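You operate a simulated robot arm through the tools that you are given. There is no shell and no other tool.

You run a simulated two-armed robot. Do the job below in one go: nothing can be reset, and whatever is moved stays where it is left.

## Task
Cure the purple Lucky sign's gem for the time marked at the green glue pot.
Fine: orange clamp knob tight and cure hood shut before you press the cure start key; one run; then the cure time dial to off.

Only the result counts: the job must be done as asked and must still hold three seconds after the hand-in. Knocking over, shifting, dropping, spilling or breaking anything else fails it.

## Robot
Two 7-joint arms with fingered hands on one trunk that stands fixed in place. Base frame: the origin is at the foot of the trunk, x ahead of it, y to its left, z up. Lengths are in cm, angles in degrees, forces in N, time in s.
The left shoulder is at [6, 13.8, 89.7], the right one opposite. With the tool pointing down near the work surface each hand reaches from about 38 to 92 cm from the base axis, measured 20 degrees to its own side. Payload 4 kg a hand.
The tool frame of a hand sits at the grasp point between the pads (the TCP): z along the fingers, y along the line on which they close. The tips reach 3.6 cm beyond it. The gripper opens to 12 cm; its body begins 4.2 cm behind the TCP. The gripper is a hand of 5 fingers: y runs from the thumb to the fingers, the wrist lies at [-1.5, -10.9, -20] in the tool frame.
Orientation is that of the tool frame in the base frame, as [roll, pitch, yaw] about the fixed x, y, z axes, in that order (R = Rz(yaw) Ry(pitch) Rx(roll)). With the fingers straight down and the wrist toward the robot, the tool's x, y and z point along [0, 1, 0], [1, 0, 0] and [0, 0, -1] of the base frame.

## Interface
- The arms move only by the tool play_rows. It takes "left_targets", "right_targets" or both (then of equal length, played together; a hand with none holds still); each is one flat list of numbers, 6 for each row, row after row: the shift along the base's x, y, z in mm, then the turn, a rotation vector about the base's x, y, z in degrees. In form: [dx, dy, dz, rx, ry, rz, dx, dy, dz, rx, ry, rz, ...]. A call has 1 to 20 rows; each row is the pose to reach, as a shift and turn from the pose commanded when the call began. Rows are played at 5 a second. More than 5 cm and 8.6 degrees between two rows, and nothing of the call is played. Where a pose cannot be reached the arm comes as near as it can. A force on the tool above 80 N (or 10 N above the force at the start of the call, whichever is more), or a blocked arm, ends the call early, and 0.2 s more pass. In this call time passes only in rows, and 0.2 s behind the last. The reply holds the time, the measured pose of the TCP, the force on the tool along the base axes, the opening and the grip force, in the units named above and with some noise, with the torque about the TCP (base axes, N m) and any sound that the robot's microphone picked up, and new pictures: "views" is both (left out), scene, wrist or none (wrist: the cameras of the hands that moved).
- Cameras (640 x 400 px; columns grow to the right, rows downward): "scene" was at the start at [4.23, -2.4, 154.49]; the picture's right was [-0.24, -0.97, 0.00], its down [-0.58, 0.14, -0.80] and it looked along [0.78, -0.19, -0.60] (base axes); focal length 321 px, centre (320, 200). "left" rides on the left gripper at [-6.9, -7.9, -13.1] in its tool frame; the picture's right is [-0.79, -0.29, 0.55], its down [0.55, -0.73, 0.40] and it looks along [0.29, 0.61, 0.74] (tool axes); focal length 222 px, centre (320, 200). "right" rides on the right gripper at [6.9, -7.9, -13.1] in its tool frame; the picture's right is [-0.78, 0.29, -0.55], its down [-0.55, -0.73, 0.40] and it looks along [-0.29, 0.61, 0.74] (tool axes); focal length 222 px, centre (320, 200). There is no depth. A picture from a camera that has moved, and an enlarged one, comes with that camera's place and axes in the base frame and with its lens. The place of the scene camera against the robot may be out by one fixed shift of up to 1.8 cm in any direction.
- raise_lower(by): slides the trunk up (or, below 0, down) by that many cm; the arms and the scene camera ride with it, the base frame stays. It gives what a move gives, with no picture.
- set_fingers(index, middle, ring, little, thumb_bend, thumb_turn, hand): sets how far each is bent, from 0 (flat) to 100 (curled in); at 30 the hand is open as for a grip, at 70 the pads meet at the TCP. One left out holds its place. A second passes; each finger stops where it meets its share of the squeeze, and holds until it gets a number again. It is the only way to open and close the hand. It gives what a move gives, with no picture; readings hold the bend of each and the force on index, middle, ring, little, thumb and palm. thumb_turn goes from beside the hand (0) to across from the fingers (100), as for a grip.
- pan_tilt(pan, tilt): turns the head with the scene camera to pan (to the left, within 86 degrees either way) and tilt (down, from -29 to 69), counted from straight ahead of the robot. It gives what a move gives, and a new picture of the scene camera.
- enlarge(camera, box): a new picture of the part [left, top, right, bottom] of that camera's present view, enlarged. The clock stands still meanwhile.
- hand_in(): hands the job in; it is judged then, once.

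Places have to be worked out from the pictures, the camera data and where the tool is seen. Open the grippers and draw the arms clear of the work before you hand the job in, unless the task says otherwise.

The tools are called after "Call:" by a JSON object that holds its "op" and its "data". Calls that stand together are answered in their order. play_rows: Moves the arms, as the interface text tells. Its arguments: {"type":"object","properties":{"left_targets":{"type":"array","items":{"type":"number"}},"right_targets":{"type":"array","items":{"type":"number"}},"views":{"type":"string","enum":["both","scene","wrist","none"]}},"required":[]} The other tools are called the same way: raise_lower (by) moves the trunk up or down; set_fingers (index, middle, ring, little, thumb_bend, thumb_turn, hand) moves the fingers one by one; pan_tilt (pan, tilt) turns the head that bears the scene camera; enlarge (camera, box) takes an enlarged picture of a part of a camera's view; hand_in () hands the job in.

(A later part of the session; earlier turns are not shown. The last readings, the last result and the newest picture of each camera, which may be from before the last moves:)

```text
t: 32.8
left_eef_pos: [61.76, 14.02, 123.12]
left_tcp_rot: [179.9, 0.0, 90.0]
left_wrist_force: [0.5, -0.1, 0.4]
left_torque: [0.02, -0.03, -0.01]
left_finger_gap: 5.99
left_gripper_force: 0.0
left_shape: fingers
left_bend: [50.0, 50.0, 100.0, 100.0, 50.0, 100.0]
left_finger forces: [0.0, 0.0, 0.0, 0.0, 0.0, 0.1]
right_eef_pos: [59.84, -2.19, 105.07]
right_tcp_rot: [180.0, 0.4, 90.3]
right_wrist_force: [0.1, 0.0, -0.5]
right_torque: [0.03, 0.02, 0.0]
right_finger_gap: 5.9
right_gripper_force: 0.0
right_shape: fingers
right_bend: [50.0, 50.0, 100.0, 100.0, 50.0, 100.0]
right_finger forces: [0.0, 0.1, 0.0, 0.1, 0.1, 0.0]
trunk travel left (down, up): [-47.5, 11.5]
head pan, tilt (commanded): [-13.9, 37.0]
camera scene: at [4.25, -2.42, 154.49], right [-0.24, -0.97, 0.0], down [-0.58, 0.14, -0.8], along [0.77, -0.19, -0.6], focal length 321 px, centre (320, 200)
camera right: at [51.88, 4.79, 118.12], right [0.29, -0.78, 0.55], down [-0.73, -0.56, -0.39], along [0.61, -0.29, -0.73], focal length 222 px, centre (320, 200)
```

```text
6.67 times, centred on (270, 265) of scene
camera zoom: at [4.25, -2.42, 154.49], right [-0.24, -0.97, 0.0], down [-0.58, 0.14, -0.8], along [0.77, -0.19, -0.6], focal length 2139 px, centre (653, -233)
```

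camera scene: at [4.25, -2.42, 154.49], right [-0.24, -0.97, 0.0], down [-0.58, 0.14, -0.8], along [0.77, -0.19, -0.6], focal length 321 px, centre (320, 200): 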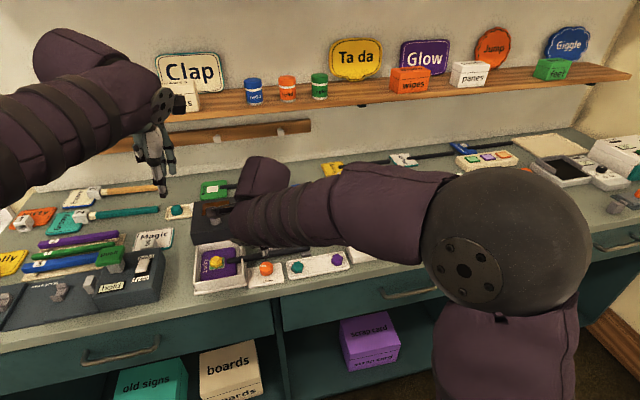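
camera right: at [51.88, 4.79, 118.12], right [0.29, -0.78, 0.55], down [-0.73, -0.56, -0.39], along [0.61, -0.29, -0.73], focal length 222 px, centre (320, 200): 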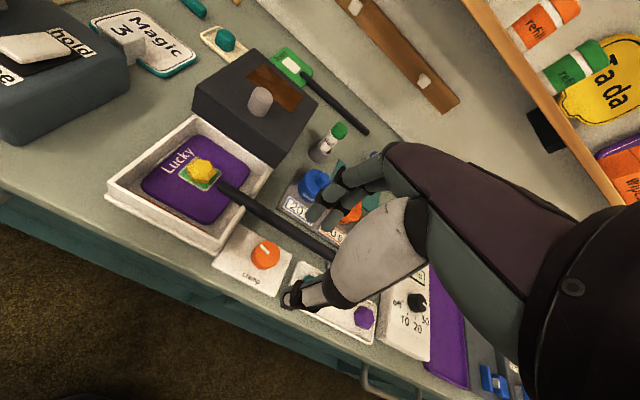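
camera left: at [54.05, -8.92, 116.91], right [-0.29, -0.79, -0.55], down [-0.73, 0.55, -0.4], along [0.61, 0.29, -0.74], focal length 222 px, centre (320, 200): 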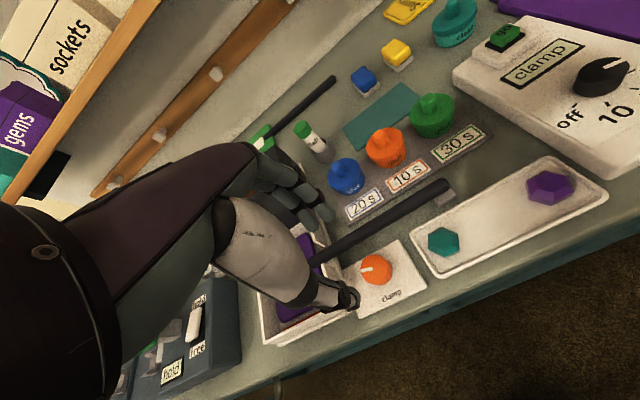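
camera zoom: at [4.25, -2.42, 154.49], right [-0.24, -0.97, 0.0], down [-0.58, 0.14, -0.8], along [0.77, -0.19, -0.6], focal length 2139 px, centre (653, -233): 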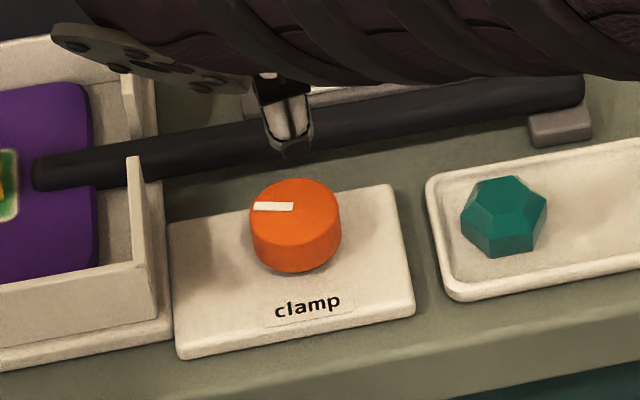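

The knob is at (62.3, -2.05), z 88.3 to 90, with radius 1.8. The handle's near edge is at x≈66.2, and the tray wall is at y≈3.4 with its top at z≈90.8. A left-hand pinch along y, with the wrist towards +y, should clear everything. I move the right hand aside with its camera facing the clamp.

Call:
{"op": "play_rows", "data": {"right_targets": [-6, -31, 10, 0, 0, 8, -12, -62, 20, 0, 0, 16, -18, -93, 30, 0, 0, 24, -24, -124, 40, 0, 0, 32, -30, -155, 50, 0, 0, 40, -36, -186, 60, 0, 0, 48, -42, -217, 70, 0, 0, 56, -48, -248, 80, 0, 0, 64], "views": "wrist"}}

Call:
{"op": "play_rows", "data": {"left_targets": [0, -20, 0, 0, 0, -8, 0, -40, 0, 0, 0, -16, 0, -60, 0, 0, 0, -24, 0, -80, 0, 0, 0, -32, 0, -100, 0, 0, 0, -40, 0, -120, 0, 0, 0, -48, 0, -140, 0, 0, 0, -56, 5, -161, 0, 0, 0, -64, 5, -161, -40, 0, 0, -70, 5, -161, -80, 0, 0, -70, 5, -161, -120, 0, 0, -70, 5, -161, -160, 0, 0, -70, 5, -161, -180, 0, 0, -70], "views": "both"}}

Call:
{"op": "enlarge", "data": {"camera": "right", "box": [220, 60, 420, 240]}}

Call:
{"op": "enlarge", "data": {"camera": "left", "box": [200, 140, 440, 340]}}

Call:
{"op": "enlarge", "data": {"camera": "scene", "box": [190, 170, 310, 300]}}

```text
t: 34.6
left_eef_pos: [61.73, 14.02, 123.1]
left_tcp_rot: [-179.9, 0.0, 90.0]
left_wrist_force: [-0.2, 0.8, 0.0]
left_torque: [0.03, 0.0, 0.01]
left_finger_gap: 5.98
left_gripper_force: 0.0
left_shape: fingers
left_bend: [50.0, 50.0, 100.0, 100.0, 50.0, 100.0]
left_finger forces: [0.0, 0.0, 0.0, 0.1, 0.0, 0.1]
right_eef_pos: [55.17, -27.06, 113.12]
right_tcp_rot: [179.9, 0.4, 154.4]
right_wrist_force: [-0.4, -0.4, 0.7]
right_torque: [0.0, 0.0, 0.02]
right_finger_gap: 5.94
right_gripper_force: 0.1
right_shape: fingers
right_bend: [50.0, 50.0, 100.0, 100.0, 50.0, 100.0]
right_finger forces: [0.0, 0.1, 0.0, 0.0, 0.0, 0.1]
trunk travel left (down, up): [-47.5, 11.5]
head pan, tilt (commanded): [-13.9, 37.0]
camera right: at [45.48, -31.15, 126.24], right [0.83, -0.08, 0.55], down [0.18, -0.9, -0.4], along [0.53, 0.43, -0.73], focal length 222 px, centre (320, 200)
```

right: 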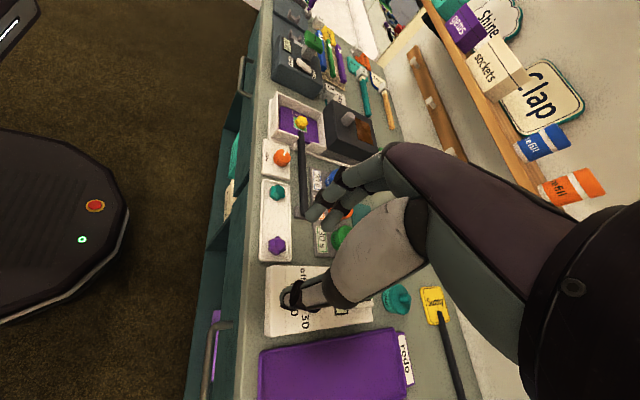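

```text
t: 37.4
left_eef_pos: [62.35, -2.3, 105.18]
left_tcp_rot: [-179.9, 0.1, 20.1]
left_wrist_force: [-0.2, -0.7, 0.0]
left_torque: [0.01, -0.04, -0.01]
left_finger_gap: 5.99
left_gripper_force: 0.2
left_shape: fingers
left_bend: [50.0, 50.0, 100.0, 100.0, 50.0, 100.0]
left_finger forces: [0.0, 0.0, 0.0, 0.1, 0.0, 0.1]
right_eef_pos: [55.24, -27.01, 113.15]
right_tcp_rot: [180.0, 0.5, 154.3]
right_wrist_force: [-0.1, 0.4, 0.4]
right_torque: [-0.05, 0.04, 0.01]
right_finger_gap: 5.9
right_gripper_force: 0.0
right_shape: fingers
right_bend: [50.0, 50.0, 100.0, 100.0, 50.0, 100.0]
right_finger forces: [0.1, 0.0, 0.0, 0.0, 0.0, 0.1]
trunk travel left (down, up): [-47.5, 11.5]
head pan, tilt (commanded): [-13.9, 37.0]
camera scene: at [4.26, -2.41, 154.49], right [-0.24, -0.97, 0.0], down [-0.58, 0.14, -0.8], along [0.77, -0.19, -0.6], focal length 321 px, centre (320, 200)
camera left: at [53.2, 2.79, 118.44], right [-0.84, 0.01, -0.55], down [0.26, 0.88, -0.4], along [0.48, -0.48, -0.74], focal length 222 px, centre (320, 200)
```

scene: 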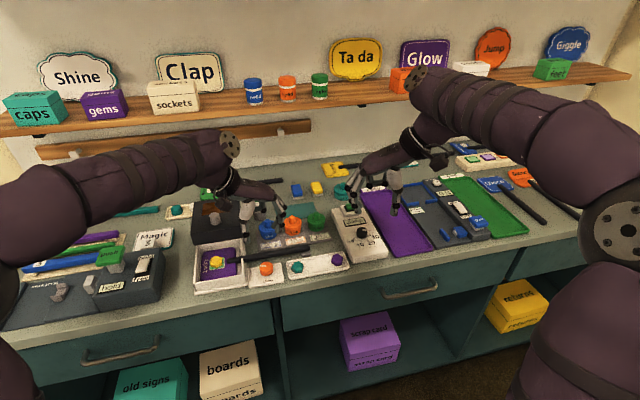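
left: 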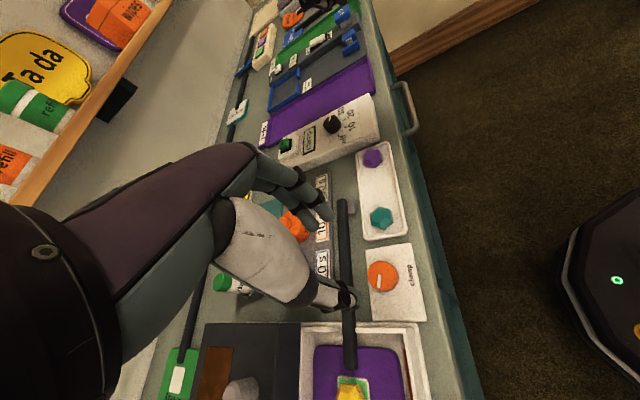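

```text
2.22 times, centred on (320, 150) of right
camera zoom: at [45.48, -31.05, 126.24], right [0.83, -0.08, 0.55], down [0.18, -0.9, -0.39], along [0.53, 0.43, -0.73], focal length 494 px, centre (320, 311)
```

zoom: 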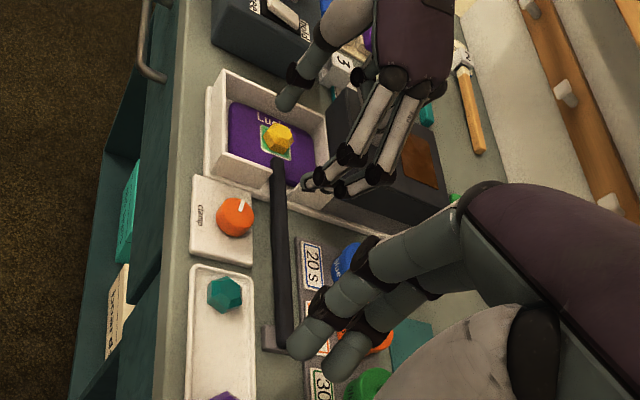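

```text
2.00 times, centred on (320, 240) of left
camera zoom: at [53.2, 2.79, 118.44], right [-0.84, 0.01, -0.55], down [0.26, 0.88, -0.4], along [0.48, -0.48, -0.74], focal length 444 px, centre (320, 120)
```

zoom: 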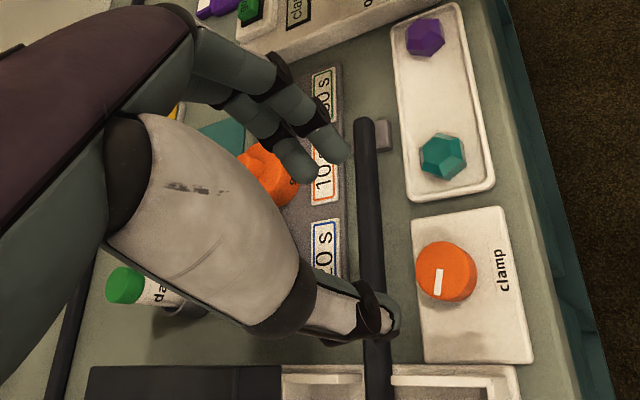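

```text
3.08 times, centred on (250, 235) of scene
camera zoom: at [4.26, -2.41, 154.49], right [-0.24, -0.97, 0.0], down [-0.58, 0.14, -0.8], along [0.77, -0.19, -0.6], focal length 987 px, centre (535, 92)
```

zoom: 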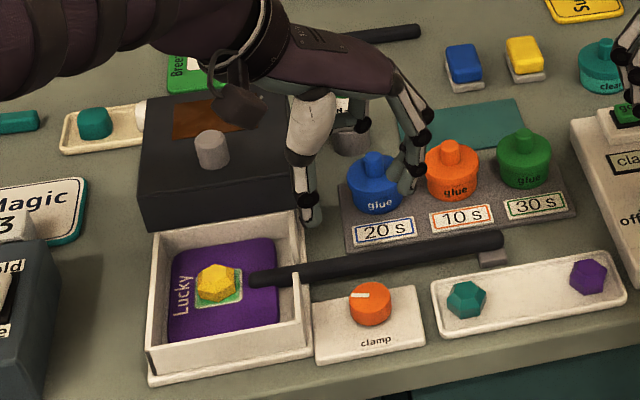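

The left hand is over the knob at (62.35, -2.3, 105) with the yaw turned −70°, and the knob is confirmed at (62.3, -2.05). I test up here how far further clockwise the left wrist can turn.

Call:
{"op": "play_rows", "data": {"left_targets": [0, 2, 0, 0, 0, -8, 0, 2, 0, 0, 0, -16, 0, 2, 0, 0, 0, -24, 0, 2, 0, 0, 0, -32, 0, 2, 0, 0, 0, -40, 0, 2, 0, 0, 0, -48, 0, 2, 0, 0, 0, -56], "views": "none"}}

```text
t: 39.0
left_eef_pos: [62.38, -1.93, 105.2]
left_tcp_rot: [179.9, 0.1, -36.2]
left_wrist_force: [-0.2, 0.2, 0.6]
left_torque: [0.0, 0.01, -0.03]
left_finger_gap: 6.0
left_gripper_force: 0.1
left_shape: fingers
left_bend: [50.0, 50.0, 100.0, 100.0, 50.0, 100.0]
left_finger forces: [0.1, 0.1, 0.0, 0.0, 0.1, 0.0]
right_eef_pos: [55.25, -26.97, 113.16]
right_tcp_rot: [-180.0, 0.4, 154.3]
right_wrist_force: [0.1, -0.1, 0.1]
right_torque: [0.02, 0.01, -0.02]
right_finger_gap: 5.93
right_gripper_force: 0.3
right_shape: fingers
right_bend: [50.0, 50.0, 100.0, 100.0, 50.0, 100.0]
right_finger forces: [0.0, 0.0, 0.0, 0.1, 0.0, 0.1]
trunk travel left (down, up): [-47.5, 11.5]
head pan, tilt (commanded): [-13.9, 37.0]
```

The wrist reaches φ≈−126°, so a stroke of nearly 60° is available. I return to about −68°, narrow the pinch slightly, and descend toward the knob.

Call:
{"op": "set_fingers", "data": {"hand": "left", "index": 52, "middle": 52, "thumb_bend": 52}}

Call:
{"op": "play_rows", "data": {"left_targets": [0, 0, 0, 0, 0, 8, 0, 0, 0, 0, 0, 16, 0, 0, 0, 0, 0, 24, 0, 0, 0, 0, 0, 32, 0, 0, 0, 0, 0, 40, 0, 0, 0, 0, 0, 48, 0, 0, 0, 0, 0, 56, 0, 0, -30, 0, 0, 58, 0, 0, -60, 0, 0, 58, 0, 0, -90, 0, 0, 58, 0, 0, -105, 0, 0, 58, 0, 0, -105, 0, 0, 58], "views": "both"}}

Call:
{"op": "enlarge", "data": {"camera": "right", "box": [230, 80, 350, 200]}}

Call:
{"op": "enlarge", "data": {"camera": "left", "box": [220, 140, 420, 320]}}

Call:
{"op": "enlarge", "data": {"camera": "scene", "box": [220, 215, 320, 295]}}

```text
t: 40.0
left_eef_pos: [62.3, -1.94, 105.21]
left_tcp_rot: [180.0, 0.1, -35.9]
left_wrist_force: [-0.5, -0.4, -0.2]
left_torque: [0.05, -0.02, 0.01]
left_finger_gap: 5.42
left_gripper_force: 0.1
left_shape: fingers
left_bend: [52.0, 52.0, 100.0, 100.0, 52.0, 100.0]
left_finger forces: [0.0, 0.0, 0.0, 0.0, 0.1, 0.1]
right_eef_pos: [55.21, -26.86, 113.1]
right_tcp_rot: [180.0, 0.5, 154.3]
right_wrist_force: [0.2, -0.2, 0.2]
right_torque: [-0.01, -0.05, 0.05]
right_finger_gap: 5.93
right_gripper_force: 0.0
right_shape: fingers
right_bend: [50.0, 50.0, 100.0, 100.0, 50.0, 100.0]
right_finger forces: [0.1, 0.0, 0.1, 0.0, 0.0, 0.1]
trunk travel left (down, up): [-47.5, 11.5]
head pan, tilt (commanded): [-13.9, 37.0]
```

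```text
t: 42.6
left_eef_pos: [62.45, -1.96, 94.75]
left_tcp_rot: [-180.0, 0.1, 21.9]
left_wrist_force: [-0.3, -1.2, 0.4]
left_torque: [0.04, 0.0, -0.04]
left_finger_gap: 5.39
left_gripper_force: 0.0
left_shape: fingers
left_bend: [52.0, 52.0, 100.0, 100.0, 52.0, 100.0]
left_finger forces: [0.0, 0.0, 0.0, 0.1, 0.1, 0.0]
right_eef_pos: [55.26, -26.97, 113.14]
right_tcp_rot: [180.0, 0.4, 154.3]
right_wrist_force: [1.0, -0.7, -0.6]
right_torque: [0.03, 0.0, -0.02]
right_finger_gap: 5.93
right_gripper_force: 0.1
right_shape: fingers
right_bend: [50.0, 50.0, 100.0, 100.0, 50.0, 100.0]
right_finger forces: [0.0, 0.0, 0.0, 0.1, 0.0, 0.0]
trunk travel left (down, up): [-47.5, 11.5]
head pan, tilt (commanded): [-13.9, 37.0]
camera scene: at [4.23, -2.4, 154.49], right [-0.24, -0.97, 0.0], down [-0.58, 0.14, -0.8], along [0.77, -0.19, -0.6], focal length 321 px, centre (320, 200)
camera left: at [53.12, 2.79, 107.98], right [-0.84, -0.02, -0.55], down [0.23, 0.89, -0.4], along [0.49, -0.46, -0.74], focal length 222 px, centre (320, 200)
```

scene: 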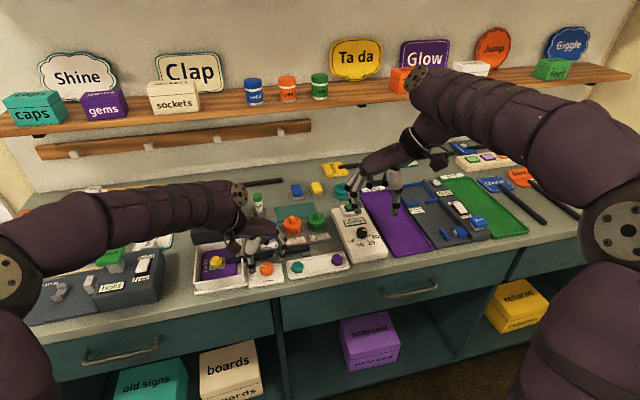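
left: 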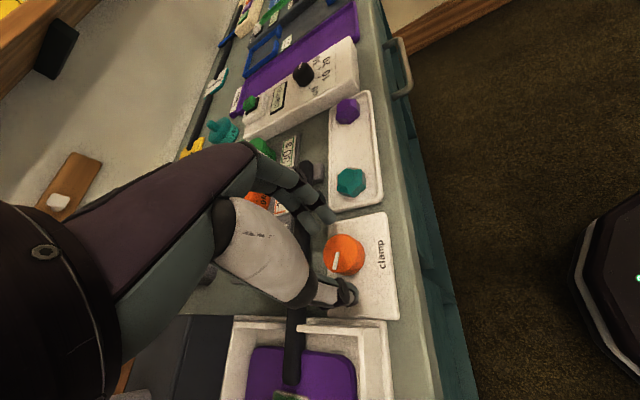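

```text
3.33 times, centred on (290, 140) of right
camera zoom: at [45.46, -31.06, 126.25], right [0.83, -0.08, 0.55], down [0.18, -0.9, -0.39], along [0.53, 0.43, -0.73], focal length 740 px, centre (420, 400)
```

zoom: 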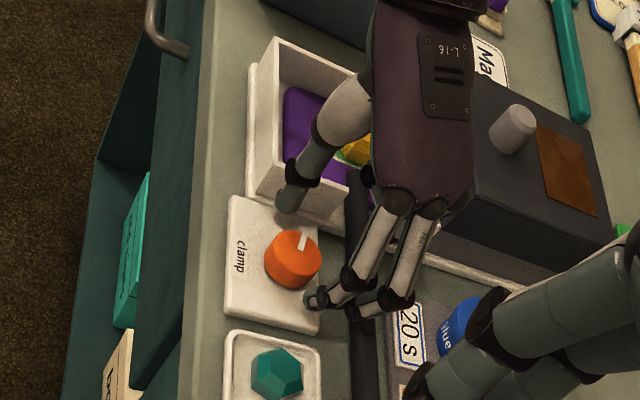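

```text
2.22 times, centred on (320, 230) of left
camera zoom: at [53.12, 2.79, 107.98], right [-0.84, -0.02, -0.55], down [0.23, 0.89, -0.4], along [0.49, -0.46, -0.74], focal length 494 px, centre (320, 133)
```

zoom: 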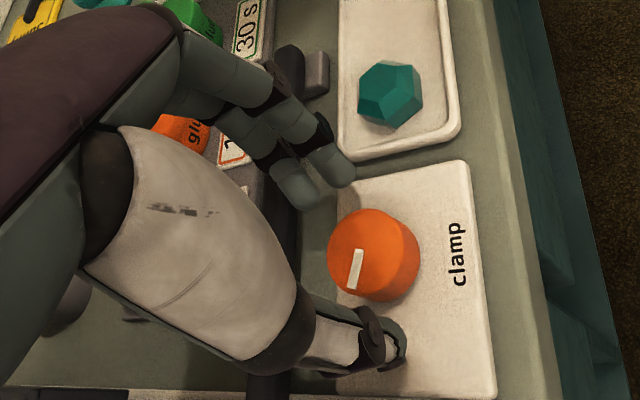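

```text
5.00 times, centred on (270, 255) of scene
camera zoom: at [4.23, -2.4, 154.49], right [-0.24, -0.97, 0.0], down [-0.58, 0.14, -0.8], along [0.77, -0.19, -0.6], focal length 1604 px, centre (570, -75)
```

zoom: 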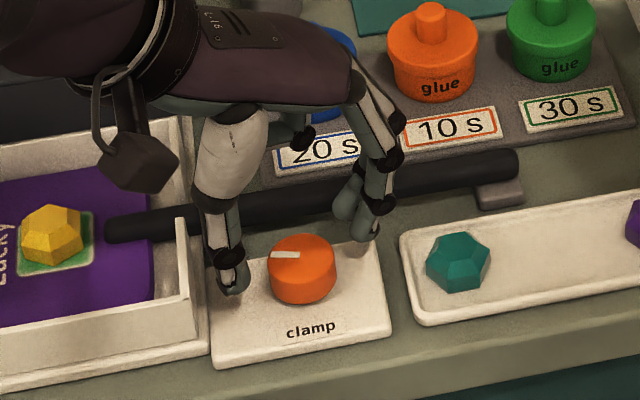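

The hand is well placed, but the middle finger's joint is close to the sign handle at this angle. I turn 10° further clockwise for more margin, then lower by 12 mm.

Call:
{"op": "play_rows", "data": {"left_targets": [0, -1, 0, 0, 0, -5, -1, -1, 0, 0, 0, -10, -1, -1, -6, 0, 0, -10, -1, -1, -12, 0, 0, -10, -1, -1, -12, 0, 0, -10], "views": "none"}}

Call:
{"op": "enlarge", "data": {"camera": "right", "box": [240, 90, 340, 190]}}

Call:
{"op": "enlarge", "data": {"camera": "left", "box": [220, 140, 420, 320]}}

Call:
{"op": "enlarge", "data": {"camera": "scene", "box": [230, 225, 310, 295]}}

```text
t: 43.8
left_eef_pos: [62.28, -2.05, 93.49]
left_tcp_rot: [-180.0, 0.1, 11.8]
left_wrist_force: [-0.5, -0.6, 0.4]
left_torque: [-0.02, -0.01, 0.03]
left_finger_gap: 5.4
left_gripper_force: 0.0
left_shape: fingers
left_bend: [52.0, 52.0, 100.0, 100.0, 52.0, 100.0]
left_finger forces: [0.0, 0.0, 0.0, 0.0, 0.0, 0.0]
right_eef_pos: [55.19, -26.92, 113.12]
right_tcp_rot: [179.9, 0.5, 154.4]
right_wrist_force: [-0.1, -0.2, 0.7]
right_torque: [0.0, 0.04, 0.05]
right_finger_gap: 5.92
right_gripper_force: 0.0
right_shape: fingers
right_bend: [50.0, 50.0, 100.0, 100.0, 50.0, 100.0]
right_finger forces: [0.0, 0.0, 0.0, 0.1, 0.0, 0.1]
trunk travel left (down, up): [-47.5, 11.5]
head pan, tilt (commanded): [-13.9, 37.0]
```

```text
4.00 times, centred on (290, 140) of right
camera zoom: at [45.47, -31.06, 126.25], right [0.83, -0.08, 0.55], down [0.18, -0.9, -0.39], along [0.53, 0.43, -0.73], focal length 888 px, centre (440, 440)
```

zoom: 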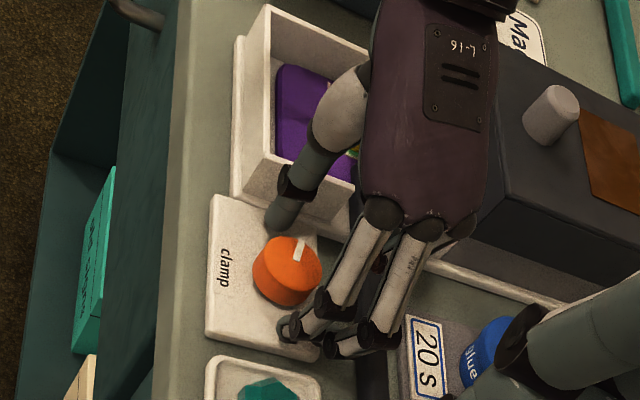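

```text
2.22 times, centred on (320, 230) of left
camera zoom: at [53.97, 4.27, 106.75], right [-0.83, 0.12, -0.55], down [0.38, 0.83, -0.4], along [0.41, -0.54, -0.74], focal length 494 px, centre (320, 133)
```

zoom: 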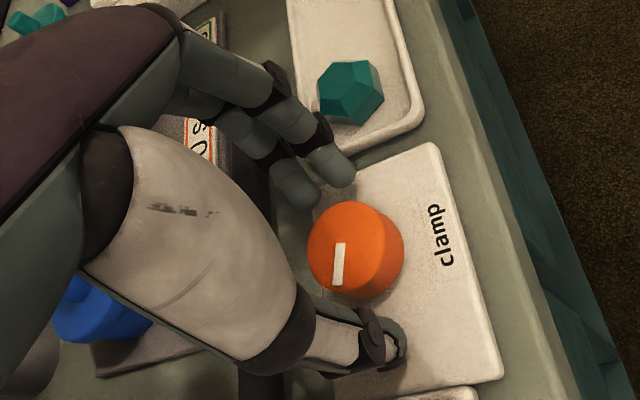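

```text
5.71 times, centred on (270, 260) of scene
camera zoom: at [4.24, -2.41, 154.49], right [-0.24, -0.97, 0.0], down [-0.58, 0.14, -0.8], along [0.77, -0.19, -0.6], focal length 1833 px, centre (606, -143)
```

zoom: 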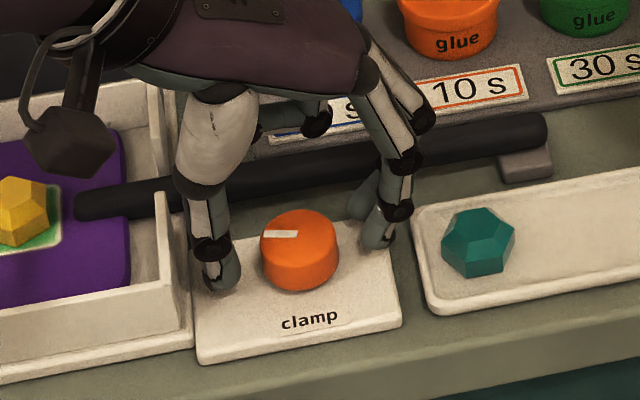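

No contact yet at z=93.5, with the tips beside the knob and a little above the plate. I lower 3 mm more in small steps and read the force.

Call:
{"op": "play_rows", "data": {"left_targets": [0, 0, -1.5, 0, 0, 0, 0, 0, -3, 0, 0, 0], "views": "none"}}

Call:
{"op": "set_fingers", "data": {"hand": "left", "index": 57, "middle": 57, "thumb_bend": 57}}

Call:
{"op": "enlarge", "data": {"camera": "left", "box": [220, 140, 420, 320]}}

Call:
{"op": "enlarge", "data": {"camera": "scene", "box": [230, 225, 310, 295]}}

```text
t: 44.4
left_eef_pos: [62.34, -2.04, 93.08]
left_tcp_rot: [-179.9, 0.1, 12.0]
left_wrist_force: [0.0, 0.1, -0.9]
left_torque: [0.02, 0.03, 0.03]
left_finger_gap: 5.44
left_gripper_force: 0.1
left_shape: fingers
left_bend: [52.0, 52.0, 100.0, 100.0, 52.0, 100.0]
left_finger forces: [0.0, 0.1, 0.0, 0.0, 0.1, 0.0]
right_eef_pos: [55.22, -27.01, 113.23]
right_tcp_rot: [179.9, 0.4, 154.3]
right_wrist_force: [0.4, 0.8, 0.4]
right_torque: [0.02, -0.02, 0.01]
right_finger_gap: 5.93
right_gripper_force: 0.1
right_shape: fingers
right_bend: [50.0, 50.0, 100.0, 100.0, 50.0, 100.0]
right_finger forces: [0.0, 0.0, 0.0, 0.1, 0.0, 0.1]
trunk travel left (down, up): [-47.5, 11.5]
head pan, tilt (commanded): [-13.9, 37.0]
```

```text
t: 45.4
left_eef_pos: [62.3, -2.09, 93.18]
left_tcp_rot: [-180.0, 0.0, 11.9]
left_wrist_force: [0.3, -0.9, -0.5]
left_torque: [0.0, -0.01, 0.04]
left_finger_gap: 4.23
left_gripper_force: 0.0
left_shape: fingers
left_bend: [56.0, 56.0, 100.0, 100.0, 56.0, 100.0]
left_finger forces: [0.1, 0.0, 0.0, 0.0, 0.1, 0.1]
right_eef_pos: [55.24, -26.94, 113.14]
right_tcp_rot: [179.9, 0.4, 154.3]
right_wrist_force: [0.6, 0.3, -0.4]
right_torque: [-0.02, -0.04, 0.02]
right_finger_gap: 5.94
right_gripper_force: 0.0
right_shape: fingers
right_bend: [50.0, 50.0, 100.0, 100.0, 50.0, 100.0]
right_finger forces: [0.0, 0.0, 0.1, 0.0, 0.0, 0.1]
trunk travel left (down, up): [-47.5, 11.5]
head pan, tilt (commanded): [-13.9, 37.0]
```

```text
2.22 times, centred on (320, 230) of left
camera zoom: at [53.94, 4.21, 106.43], right [-0.83, 0.12, -0.55], down [0.38, 0.83, -0.4], along [0.41, -0.54, -0.74], focal length 494 px, centre (320, 133)
```

zoom: 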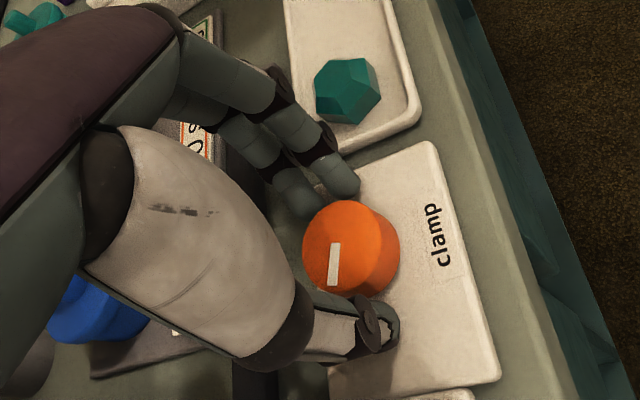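

```text
5.71 times, centred on (270, 260) of scene
camera zoom: at [4.24, -2.41, 154.49], right [-0.24, -0.97, 0.0], down [-0.58, 0.14, -0.8], along [0.77, -0.19, -0.6], focal length 1833 px, centre (606, -143)
```

zoom: 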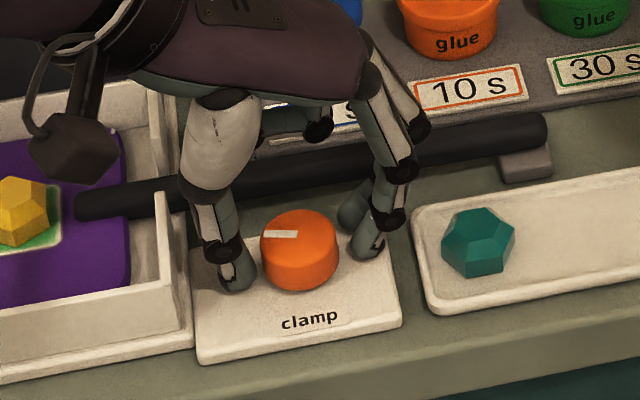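

No contact yet, and the pads are close to the knob on both sides. I enlarge to check the centring before squeezing.

Call:
{"op": "enlarge", "data": {"camera": "left", "box": [290, 180, 370, 260]}}

Call:
{"op": "enlarge", "data": {"camera": "right", "box": [255, 110, 315, 170]}}

```text
5.00 times, centred on (330, 220) of left
camera zoom: at [53.94, 4.21, 106.43], right [-0.83, 0.12, -0.55], down [0.38, 0.83, -0.4], along [0.41, -0.54, -0.74], focal length 1111 px, centre (270, 100)
```

zoom: 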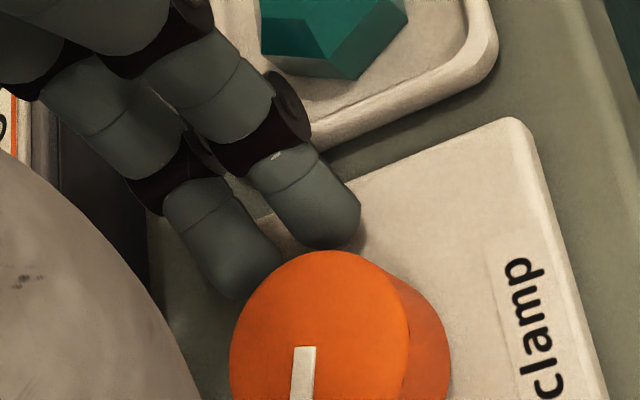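

```text
6.67 times, centred on (285, 140) of right
camera zoom: at [45.47, -31.06, 126.25], right [0.83, -0.08, 0.55], down [0.18, -0.9, -0.39], along [0.53, 0.43, -0.73], focal length 1481 px, centre (553, 600)
```

zoom: 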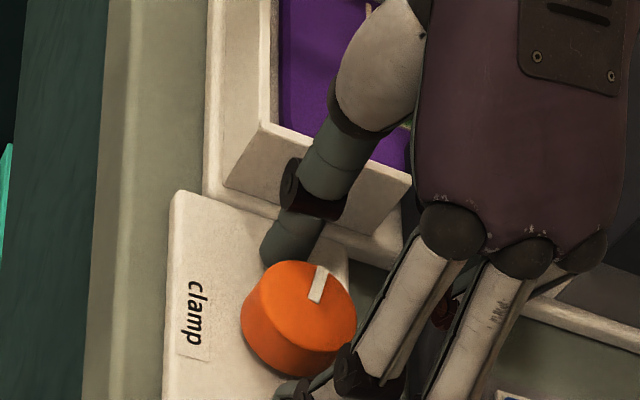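

Centring looks right to within a few millimetres. I close the left pinch on the clamp knob.

Call:
{"op": "set_fingers", "data": {"hand": "left", "index": 70, "middle": 70, "thumb_bend": 70}}

Call:
{"op": "enlarge", "data": {"camera": "left", "box": [220, 140, 420, 320]}}

Call:
{"op": "enlarge", "data": {"camera": "scene", "box": [230, 225, 310, 295]}}

```text
t: 46.4
left_eef_pos: [62.45, -2.1, 93.17]
left_tcp_rot: [180.0, 0.1, 12.0]
left_wrist_force: [1.6, -4.0, -1.5]
left_torque: [-0.18, -0.09, 0.02]
left_finger_gap: 2.82
left_gripper_force: 11.1
left_shape: fingers
left_bend: [63.0, 65.0, 100.0, 100.0, 63.0, 100.0]
left_finger forces: [7.7, 6.2, 0.0, 0.0, 9.7, 0.0]
right_eef_pos: [55.25, -26.93, 113.14]
right_tcp_rot: [-179.9, 0.4, 154.3]
right_wrist_force: [-0.2, 0.8, 0.0]
right_torque: [0.02, -0.03, 0.02]
right_finger_gap: 5.93
right_gripper_force: 0.0
right_shape: fingers
right_bend: [50.0, 50.0, 100.0, 100.0, 50.0, 100.0]
right_finger forces: [0.1, 0.1, 0.1, 0.0, 0.0, 0.0]
trunk travel left (down, up): [-47.5, 11.5]
head pan, tilt (commanded): [-13.9, 37.0]
```

```text
2.22 times, centred on (320, 230) of left
camera zoom: at [53.96, 4.15, 106.43], right [-0.83, 0.12, -0.55], down [0.38, 0.83, -0.4], along [0.41, -0.54, -0.74], focal length 494 px, centre (320, 133)
```

zoom: 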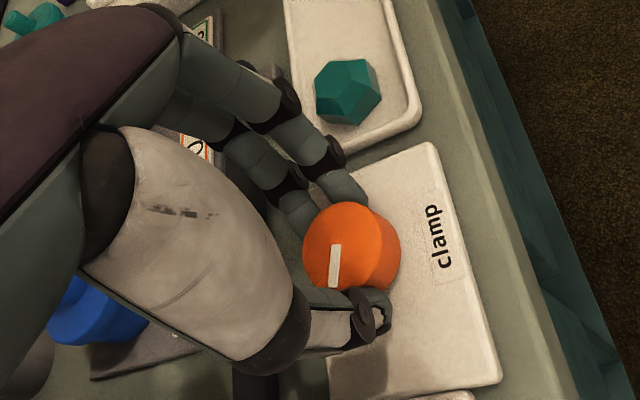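

```text
5.71 times, centred on (270, 260) of scene
camera zoom: at [4.27, -2.46, 154.49], right [-0.24, -0.97, 0.0], down [-0.58, 0.15, -0.8], along [0.77, -0.19, -0.6], focal length 1833 px, centre (606, -143)
```

zoom: 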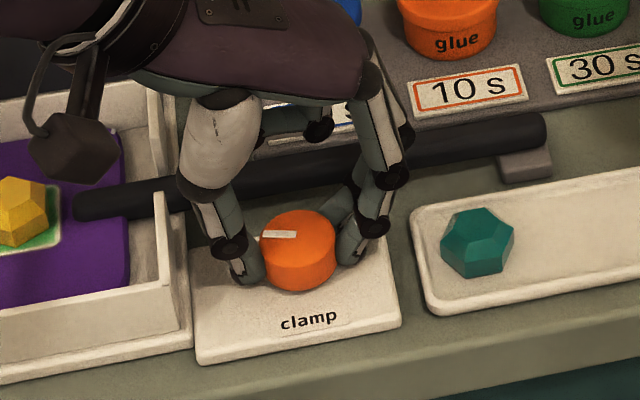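

The knob is held at 6–10 N per finger. I turn it clockwise by 40° about its axis and watch the torque.

Call:
{"op": "play_rows", "data": {"left_targets": [0, 0, 0, 0, 0, -8, 0, 0, 0, 0, 0, -16, 0, 0, 0, 0, 0, -24, 0, 0, 0, 0, 0, -32, 0, 0, 0, 0, 0, -40], "views": "none"}}

Call:
{"op": "enlarge", "data": {"camera": "left", "box": [220, 140, 420, 320]}}

Call:
{"op": "enlarge", "data": {"camera": "scene", "box": [230, 225, 310, 295]}}

Call:
{"op": "enlarge", "data": {"camera": "scene", "box": [325, 195, 395, 270]}}

```text
t: 47.6
left_eef_pos: [62.31, -2.06, 93.25]
left_tcp_rot: [179.9, 0.1, -28.2]
left_wrist_force: [-1.7, -6.9, -0.8]
left_torque: [-0.31, 0.06, 0.02]
left_finger_gap: 2.8
left_gripper_force: 12.4
left_shape: fingers
left_bend: [63.0, 65.0, 100.0, 100.0, 64.0, 100.0]
left_finger forces: [8.9, 7.0, 0.0, 0.1, 9.0, 0.0]
right_eef_pos: [55.17, -26.92, 113.06]
right_tcp_rot: [179.9, 0.4, 154.2]
right_wrist_force: [-0.9, -0.1, -0.9]
right_torque: [0.03, -0.05, -0.02]
right_finger_gap: 5.94
right_gripper_force: 0.1
right_shape: fingers
right_bend: [50.0, 50.0, 100.0, 100.0, 50.0, 100.0]
right_finger forces: [0.0, 0.0, 0.0, 0.0, 0.0, 0.0]
trunk travel left (down, up): [-47.5, 11.5]
head pan, tilt (commanded): [-13.9, 37.0]
```

```text
2.22 times, centred on (320, 230) of left
camera zoom: at [59.95, 8.06, 106.43], right [-0.56, 0.63, -0.55], down [0.83, 0.39, -0.4], along [-0.04, -0.68, -0.74], focal length 494 px, centre (320, 133)
```

zoom: 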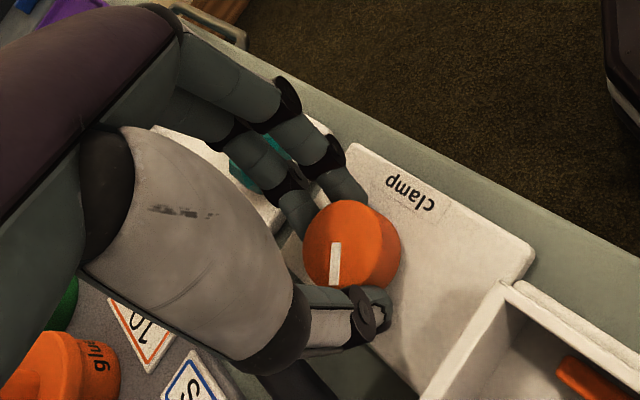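

```text
5.71 times, centred on (270, 260) of scene
camera zoom: at [4.21, -2.48, 154.49], right [-0.24, -0.97, 0.0], down [-0.58, 0.15, -0.8], along [0.78, -0.19, -0.6], focal length 1833 px, centre (606, -143)
```

zoom: 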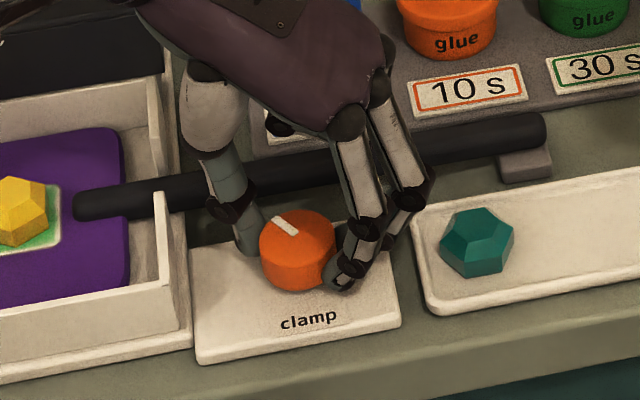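

```text
5.33 times, centred on (360, 232) of scene
camera zoom: at [4.21, -2.48, 154.49], right [-0.24, -0.97, 0.0], down [-0.58, 0.15, -0.8], along [0.78, -0.19, -0.6], focal length 1711 px, centre (107, 27)
```

zoom: 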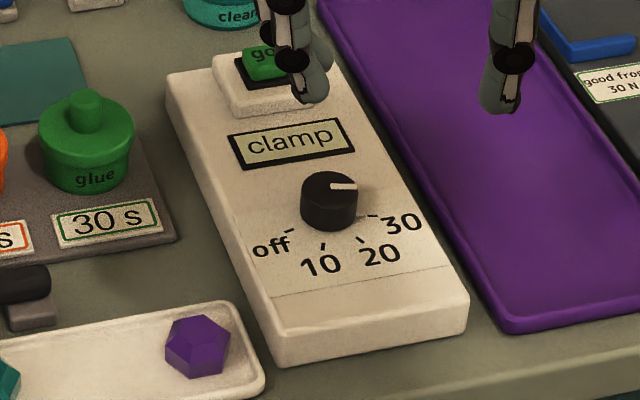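

The knob followed by 40° with little torque, and the display still shows "clamp". I turn 8° more, then release, lift, swing back and re-grip.

Call:
{"op": "play_rows", "data": {"left_targets": [0, 0, 0, 0, 0, -4, 0, 0, 0, 0, 0, -8], "views": "none"}}

Call:
{"op": "set_fingers", "data": {"hand": "left", "index": 54, "middle": 54, "thumb_bend": 54}}

Call:
{"op": "play_rows", "data": {"left_targets": [0, 0, 15, 0, 0, 0, 0, 0, 30, 0, 0, 0, 0, 0, 30, 0, 0, 8, 0, 0, 30, 0, 0, 16, 0, 0, 30, 0, 0, 24, 0, 0, 30, 0, 0, 32, 0, 0, 30, 0, 0, 40, 0, 0, 30, 0, 0, 48, 0, 0, 30, 0, 0, 50], "views": "both"}}

Call:
{"op": "enlarge", "data": {"camera": "left", "box": [220, 140, 420, 320]}}

Call:
{"op": "enlarge", "data": {"camera": "scene", "box": [230, 225, 310, 295]}}

```text
t: 48.2
left_eef_pos: [62.28, -2.18, 93.22]
left_tcp_rot: [179.9, 0.1, -36.1]
left_wrist_force: [-3.3, -6.3, -1.7]
left_torque: [-0.25, 0.13, 0.01]
left_finger_gap: 2.78
left_gripper_force: 12.0
left_shape: fingers
left_bend: [63.0, 65.0, 100.0, 100.0, 64.0, 100.0]
left_finger forces: [8.8, 7.1, 0.1, 0.0, 8.8, 0.0]
right_eef_pos: [55.15, -26.98, 113.08]
right_tcp_rot: [-180.0, 0.4, 154.2]
right_wrist_force: [-0.1, -0.2, -1.3]
right_torque: [-0.01, -0.01, 0.01]
right_finger_gap: 5.94
right_gripper_force: 0.2
right_shape: fingers
right_bend: [50.0, 50.0, 100.0, 100.0, 50.0, 100.0]
right_finger forces: [0.1, 0.0, 0.1, 0.0, 0.0, 0.1]
trunk travel left (down, up): [-47.5, 11.5]
head pan, tilt (commanded): [-13.9, 37.0]
```

```text
t: 49.2
left_eef_pos: [62.26, -2.09, 93.11]
left_tcp_rot: [-180.0, -0.1, -36.0]
left_wrist_force: [0.3, -0.4, -0.3]
left_torque: [0.0, 0.05, 0.02]
left_finger_gap: 4.71
left_gripper_force: 0.1
left_shape: fingers
left_bend: [54.0, 54.0, 100.0, 100.0, 54.0, 100.0]
left_finger forces: [0.1, 0.0, 0.0, 0.0, 0.0, 0.0]
right_eef_pos: [55.25, -26.87, 112.98]
right_tcp_rot: [180.0, 0.4, 154.3]
right_wrist_force: [-0.2, 0.2, -1.1]
right_torque: [0.0, 0.01, -0.02]
right_finger_gap: 5.9
right_gripper_force: 0.0
right_shape: fingers
right_bend: [50.0, 50.0, 100.0, 100.0, 50.0, 100.0]
right_finger forces: [0.0, 0.0, 0.1, 0.0, 0.0, 0.0]
trunk travel left (down, up): [-47.5, 11.5]
head pan, tilt (commanded): [-13.9, 37.0]
```

```text
t: 51.2
left_eef_pos: [62.4, -2.05, 96.22]
left_tcp_rot: [-180.0, 0.1, 14.1]
left_wrist_force: [0.1, 0.2, 0.8]
left_torque: [0.0, 0.01, 0.02]
left_finger_gap: 4.74
left_gripper_force: 0.0
left_shape: fingers
left_bend: [54.0, 54.0, 100.0, 100.0, 54.0, 100.0]
left_finger forces: [0.0, 0.0, 0.1, 0.0, 0.0, 0.0]
right_eef_pos: [55.13, -26.99, 113.11]
right_tcp_rot: [180.0, 0.5, 154.4]
right_wrist_force: [-0.8, -0.4, 0.2]
right_torque: [-0.05, 0.0, 0.01]
right_finger_gap: 5.93
right_gripper_force: 0.0
right_shape: fingers
right_bend: [50.0, 50.0, 100.0, 100.0, 50.0, 100.0]
right_finger forces: [0.0, 0.0, 0.0, 0.0, 0.1, 0.1]
trunk travel left (down, up): [-47.5, 11.5]
head pan, tilt (commanded): [-13.9, 37.0]
camera scene: at [4.24, -2.4, 154.49], right [-0.24, -0.97, 0.0], down [-0.58, 0.14, -0.8], along [0.77, -0.19, -0.6], focal length 321 px, centre (320, 200)
camera left: at [53.7, 3.92, 109.47], right [-0.83, 0.09, -0.55], down [0.35, 0.85, -0.4], along [0.43, -0.52, -0.74], focal length 222 px, centre (320, 200)
```

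scene: 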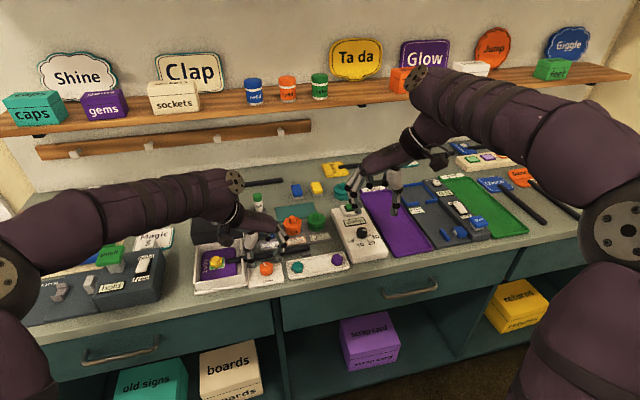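
left: 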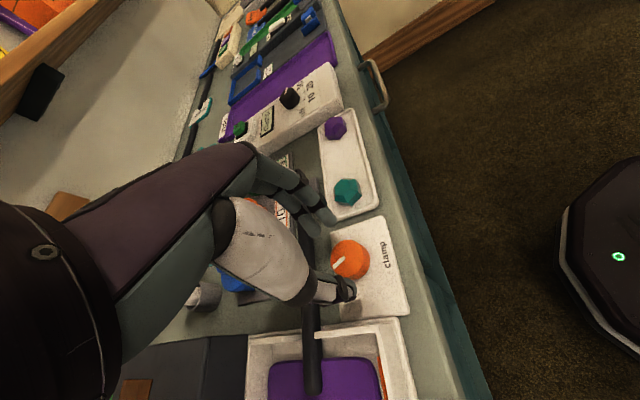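

```text
2.22 times, centred on (320, 230) of left
camera zoom: at [53.7, 3.92, 109.47], right [-0.83, 0.09, -0.55], down [0.35, 0.85, -0.4], along [0.43, -0.52, -0.74], focal length 494 px, centre (320, 133)
```

zoom: 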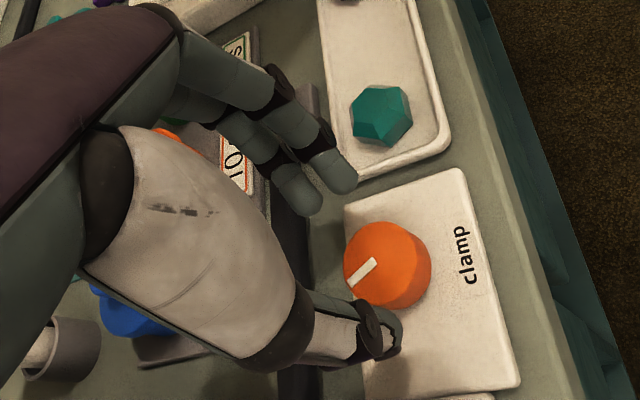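

```text
5.71 times, centred on (270, 260) of scene
camera zoom: at [4.24, -2.4, 154.49], right [-0.24, -0.97, 0.0], down [-0.58, 0.14, -0.8], along [0.77, -0.19, -0.6], focal length 1833 px, centre (606, -143)
```

zoom: 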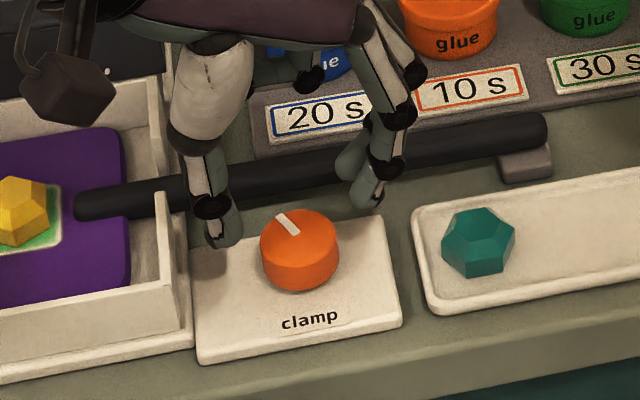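

The mark has moved about 48° clockwise. I lower the pinch again, grip, and turn another 48°.

Call:
{"op": "play_rows", "data": {"left_targets": [0, 0, -15, 0, 0, 0, 0, 0, -27, 0, 0, 0, 0, 0, -31, 0, 0, 0, 0, 0, -31, 0, 0, 0], "views": "none"}}

Call:
{"op": "set_fingers", "data": {"hand": "left", "index": 70, "middle": 70, "thumb_bend": 70}}

Call:
{"op": "play_rows", "data": {"left_targets": [0, 0, 0, 0, 0, -8, 0, 0, 0, 0, 0, -16, 0, 0, 0, 0, 0, -24, 0, 0, 0, 0, 0, -32, 0, 0, 0, 0, 0, -40, 0, 0, 0, 0, 0, -48], "views": "none"}}

Call:
{"op": "enlarge", "data": {"camera": "scene", "box": [230, 225, 310, 295]}}

Call:
{"op": "enlarge", "data": {"camera": "scene", "box": [325, 195, 395, 270]}}

```text
t: 52.2
left_eef_pos: [62.28, -1.85, 93.11]
left_tcp_rot: [179.9, 0.0, 14.0]
left_wrist_force: [-0.9, 0.3, -0.3]
left_torque: [-0.01, 0.0, -0.01]
left_finger_gap: 4.7
left_gripper_force: 0.1
left_shape: fingers
left_bend: [54.0, 54.0, 100.0, 100.0, 54.0, 100.0]
left_finger forces: [0.4, 0.0, 0.1, 0.0, 0.0, 0.0]
right_eef_pos: [55.18, -26.93, 113.12]
right_tcp_rot: [179.9, 0.4, 154.3]
right_wrist_force: [-0.1, 0.0, 0.2]
right_torque: [-0.01, -0.03, 0.01]
right_finger_gap: 5.95
right_gripper_force: 0.0
right_shape: fingers
right_bend: [50.0, 50.0, 100.0, 100.0, 50.0, 100.0]
right_finger forces: [0.0, 0.0, 0.0, 0.0, 0.0, 0.0]
trunk travel left (down, up): [-47.5, 11.5]
head pan, tilt (commanded): [-13.9, 37.0]
```

```text
t: 53.2
left_eef_pos: [62.45, -2.08, 93.19]
left_tcp_rot: [180.0, 0.1, 14.1]
left_wrist_force: [1.9, -2.8, -2.7]
left_torque: [-0.22, -0.04, 0.01]
left_finger_gap: 2.8
left_gripper_force: 12.1
left_shape: fingers
left_bend: [63.0, 65.0, 100.0, 100.0, 63.0, 100.0]
left_finger forces: [7.7, 6.1, 0.0, 0.1, 9.6, 0.0]
right_eef_pos: [55.28, -26.93, 113.11]
right_tcp_rot: [-180.0, 0.3, 154.3]
right_wrist_force: [0.2, 0.2, -0.8]
right_torque: [-0.01, -0.02, -0.02]
right_finger_gap: 5.95
right_gripper_force: 0.0
right_shape: fingers
right_bend: [50.0, 50.0, 100.0, 100.0, 50.0, 100.0]
right_finger forces: [0.0, 0.0, 0.0, 0.0, 0.0, 0.0]
trunk travel left (down, up): [-47.5, 11.5]
head pan, tilt (commanded): [-13.9, 37.0]
```

```text
t: 54.6
left_eef_pos: [62.16, -2.14, 93.13]
left_tcp_rot: [-180.0, -0.1, -34.3]
left_wrist_force: [-1.8, -7.0, -0.8]
left_torque: [-0.3, 0.09, 0.03]
left_finger_gap: 2.79
left_gripper_force: 12.7
left_shape: fingers
left_bend: [63.0, 65.0, 100.0, 100.0, 63.0, 100.0]
left_finger forces: [8.9, 7.8, 0.0, 0.0, 8.9, 0.0]
right_eef_pos: [55.14, -26.98, 113.02]
right_tcp_rot: [-180.0, 0.5, 154.3]
right_wrist_force: [0.1, 0.4, -0.4]
right_torque: [0.0, 0.01, 0.0]
right_finger_gap: 5.93
right_gripper_force: 0.0
right_shape: fingers
right_bend: [50.0, 50.0, 100.0, 100.0, 50.0, 100.0]
right_finger forces: [0.1, 0.0, 0.0, 0.0, 0.1, 0.0]
trunk travel left (down, up): [-47.5, 11.5]
head pan, tilt (commanded): [-13.9, 37.0]
```

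```text
5.71 times, centred on (270, 260) of scene
camera zoom: at [4.21, -2.49, 154.49], right [-0.24, -0.97, 0.0], down [-0.58, 0.15, -0.8], along [0.78, -0.19, -0.6], focal length 1833 px, centre (606, -143)
```

zoom: 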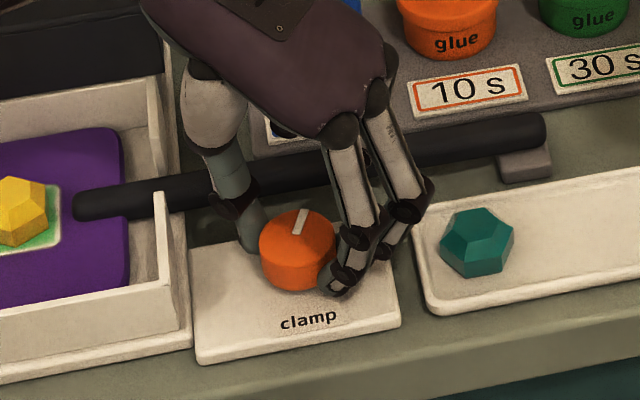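

```text
5.33 times, centred on (360, 232) of scene
camera zoom: at [4.21, -2.49, 154.49], right [-0.24, -0.97, 0.0], down [-0.58, 0.15, -0.8], along [0.78, -0.19, -0.6], focal length 1711 px, centre (107, 27)
```

zoom: 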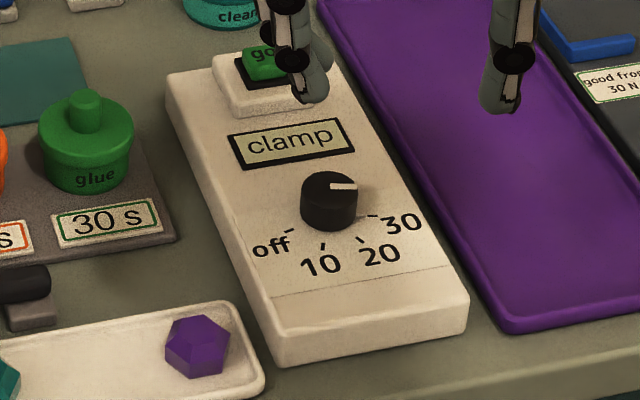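

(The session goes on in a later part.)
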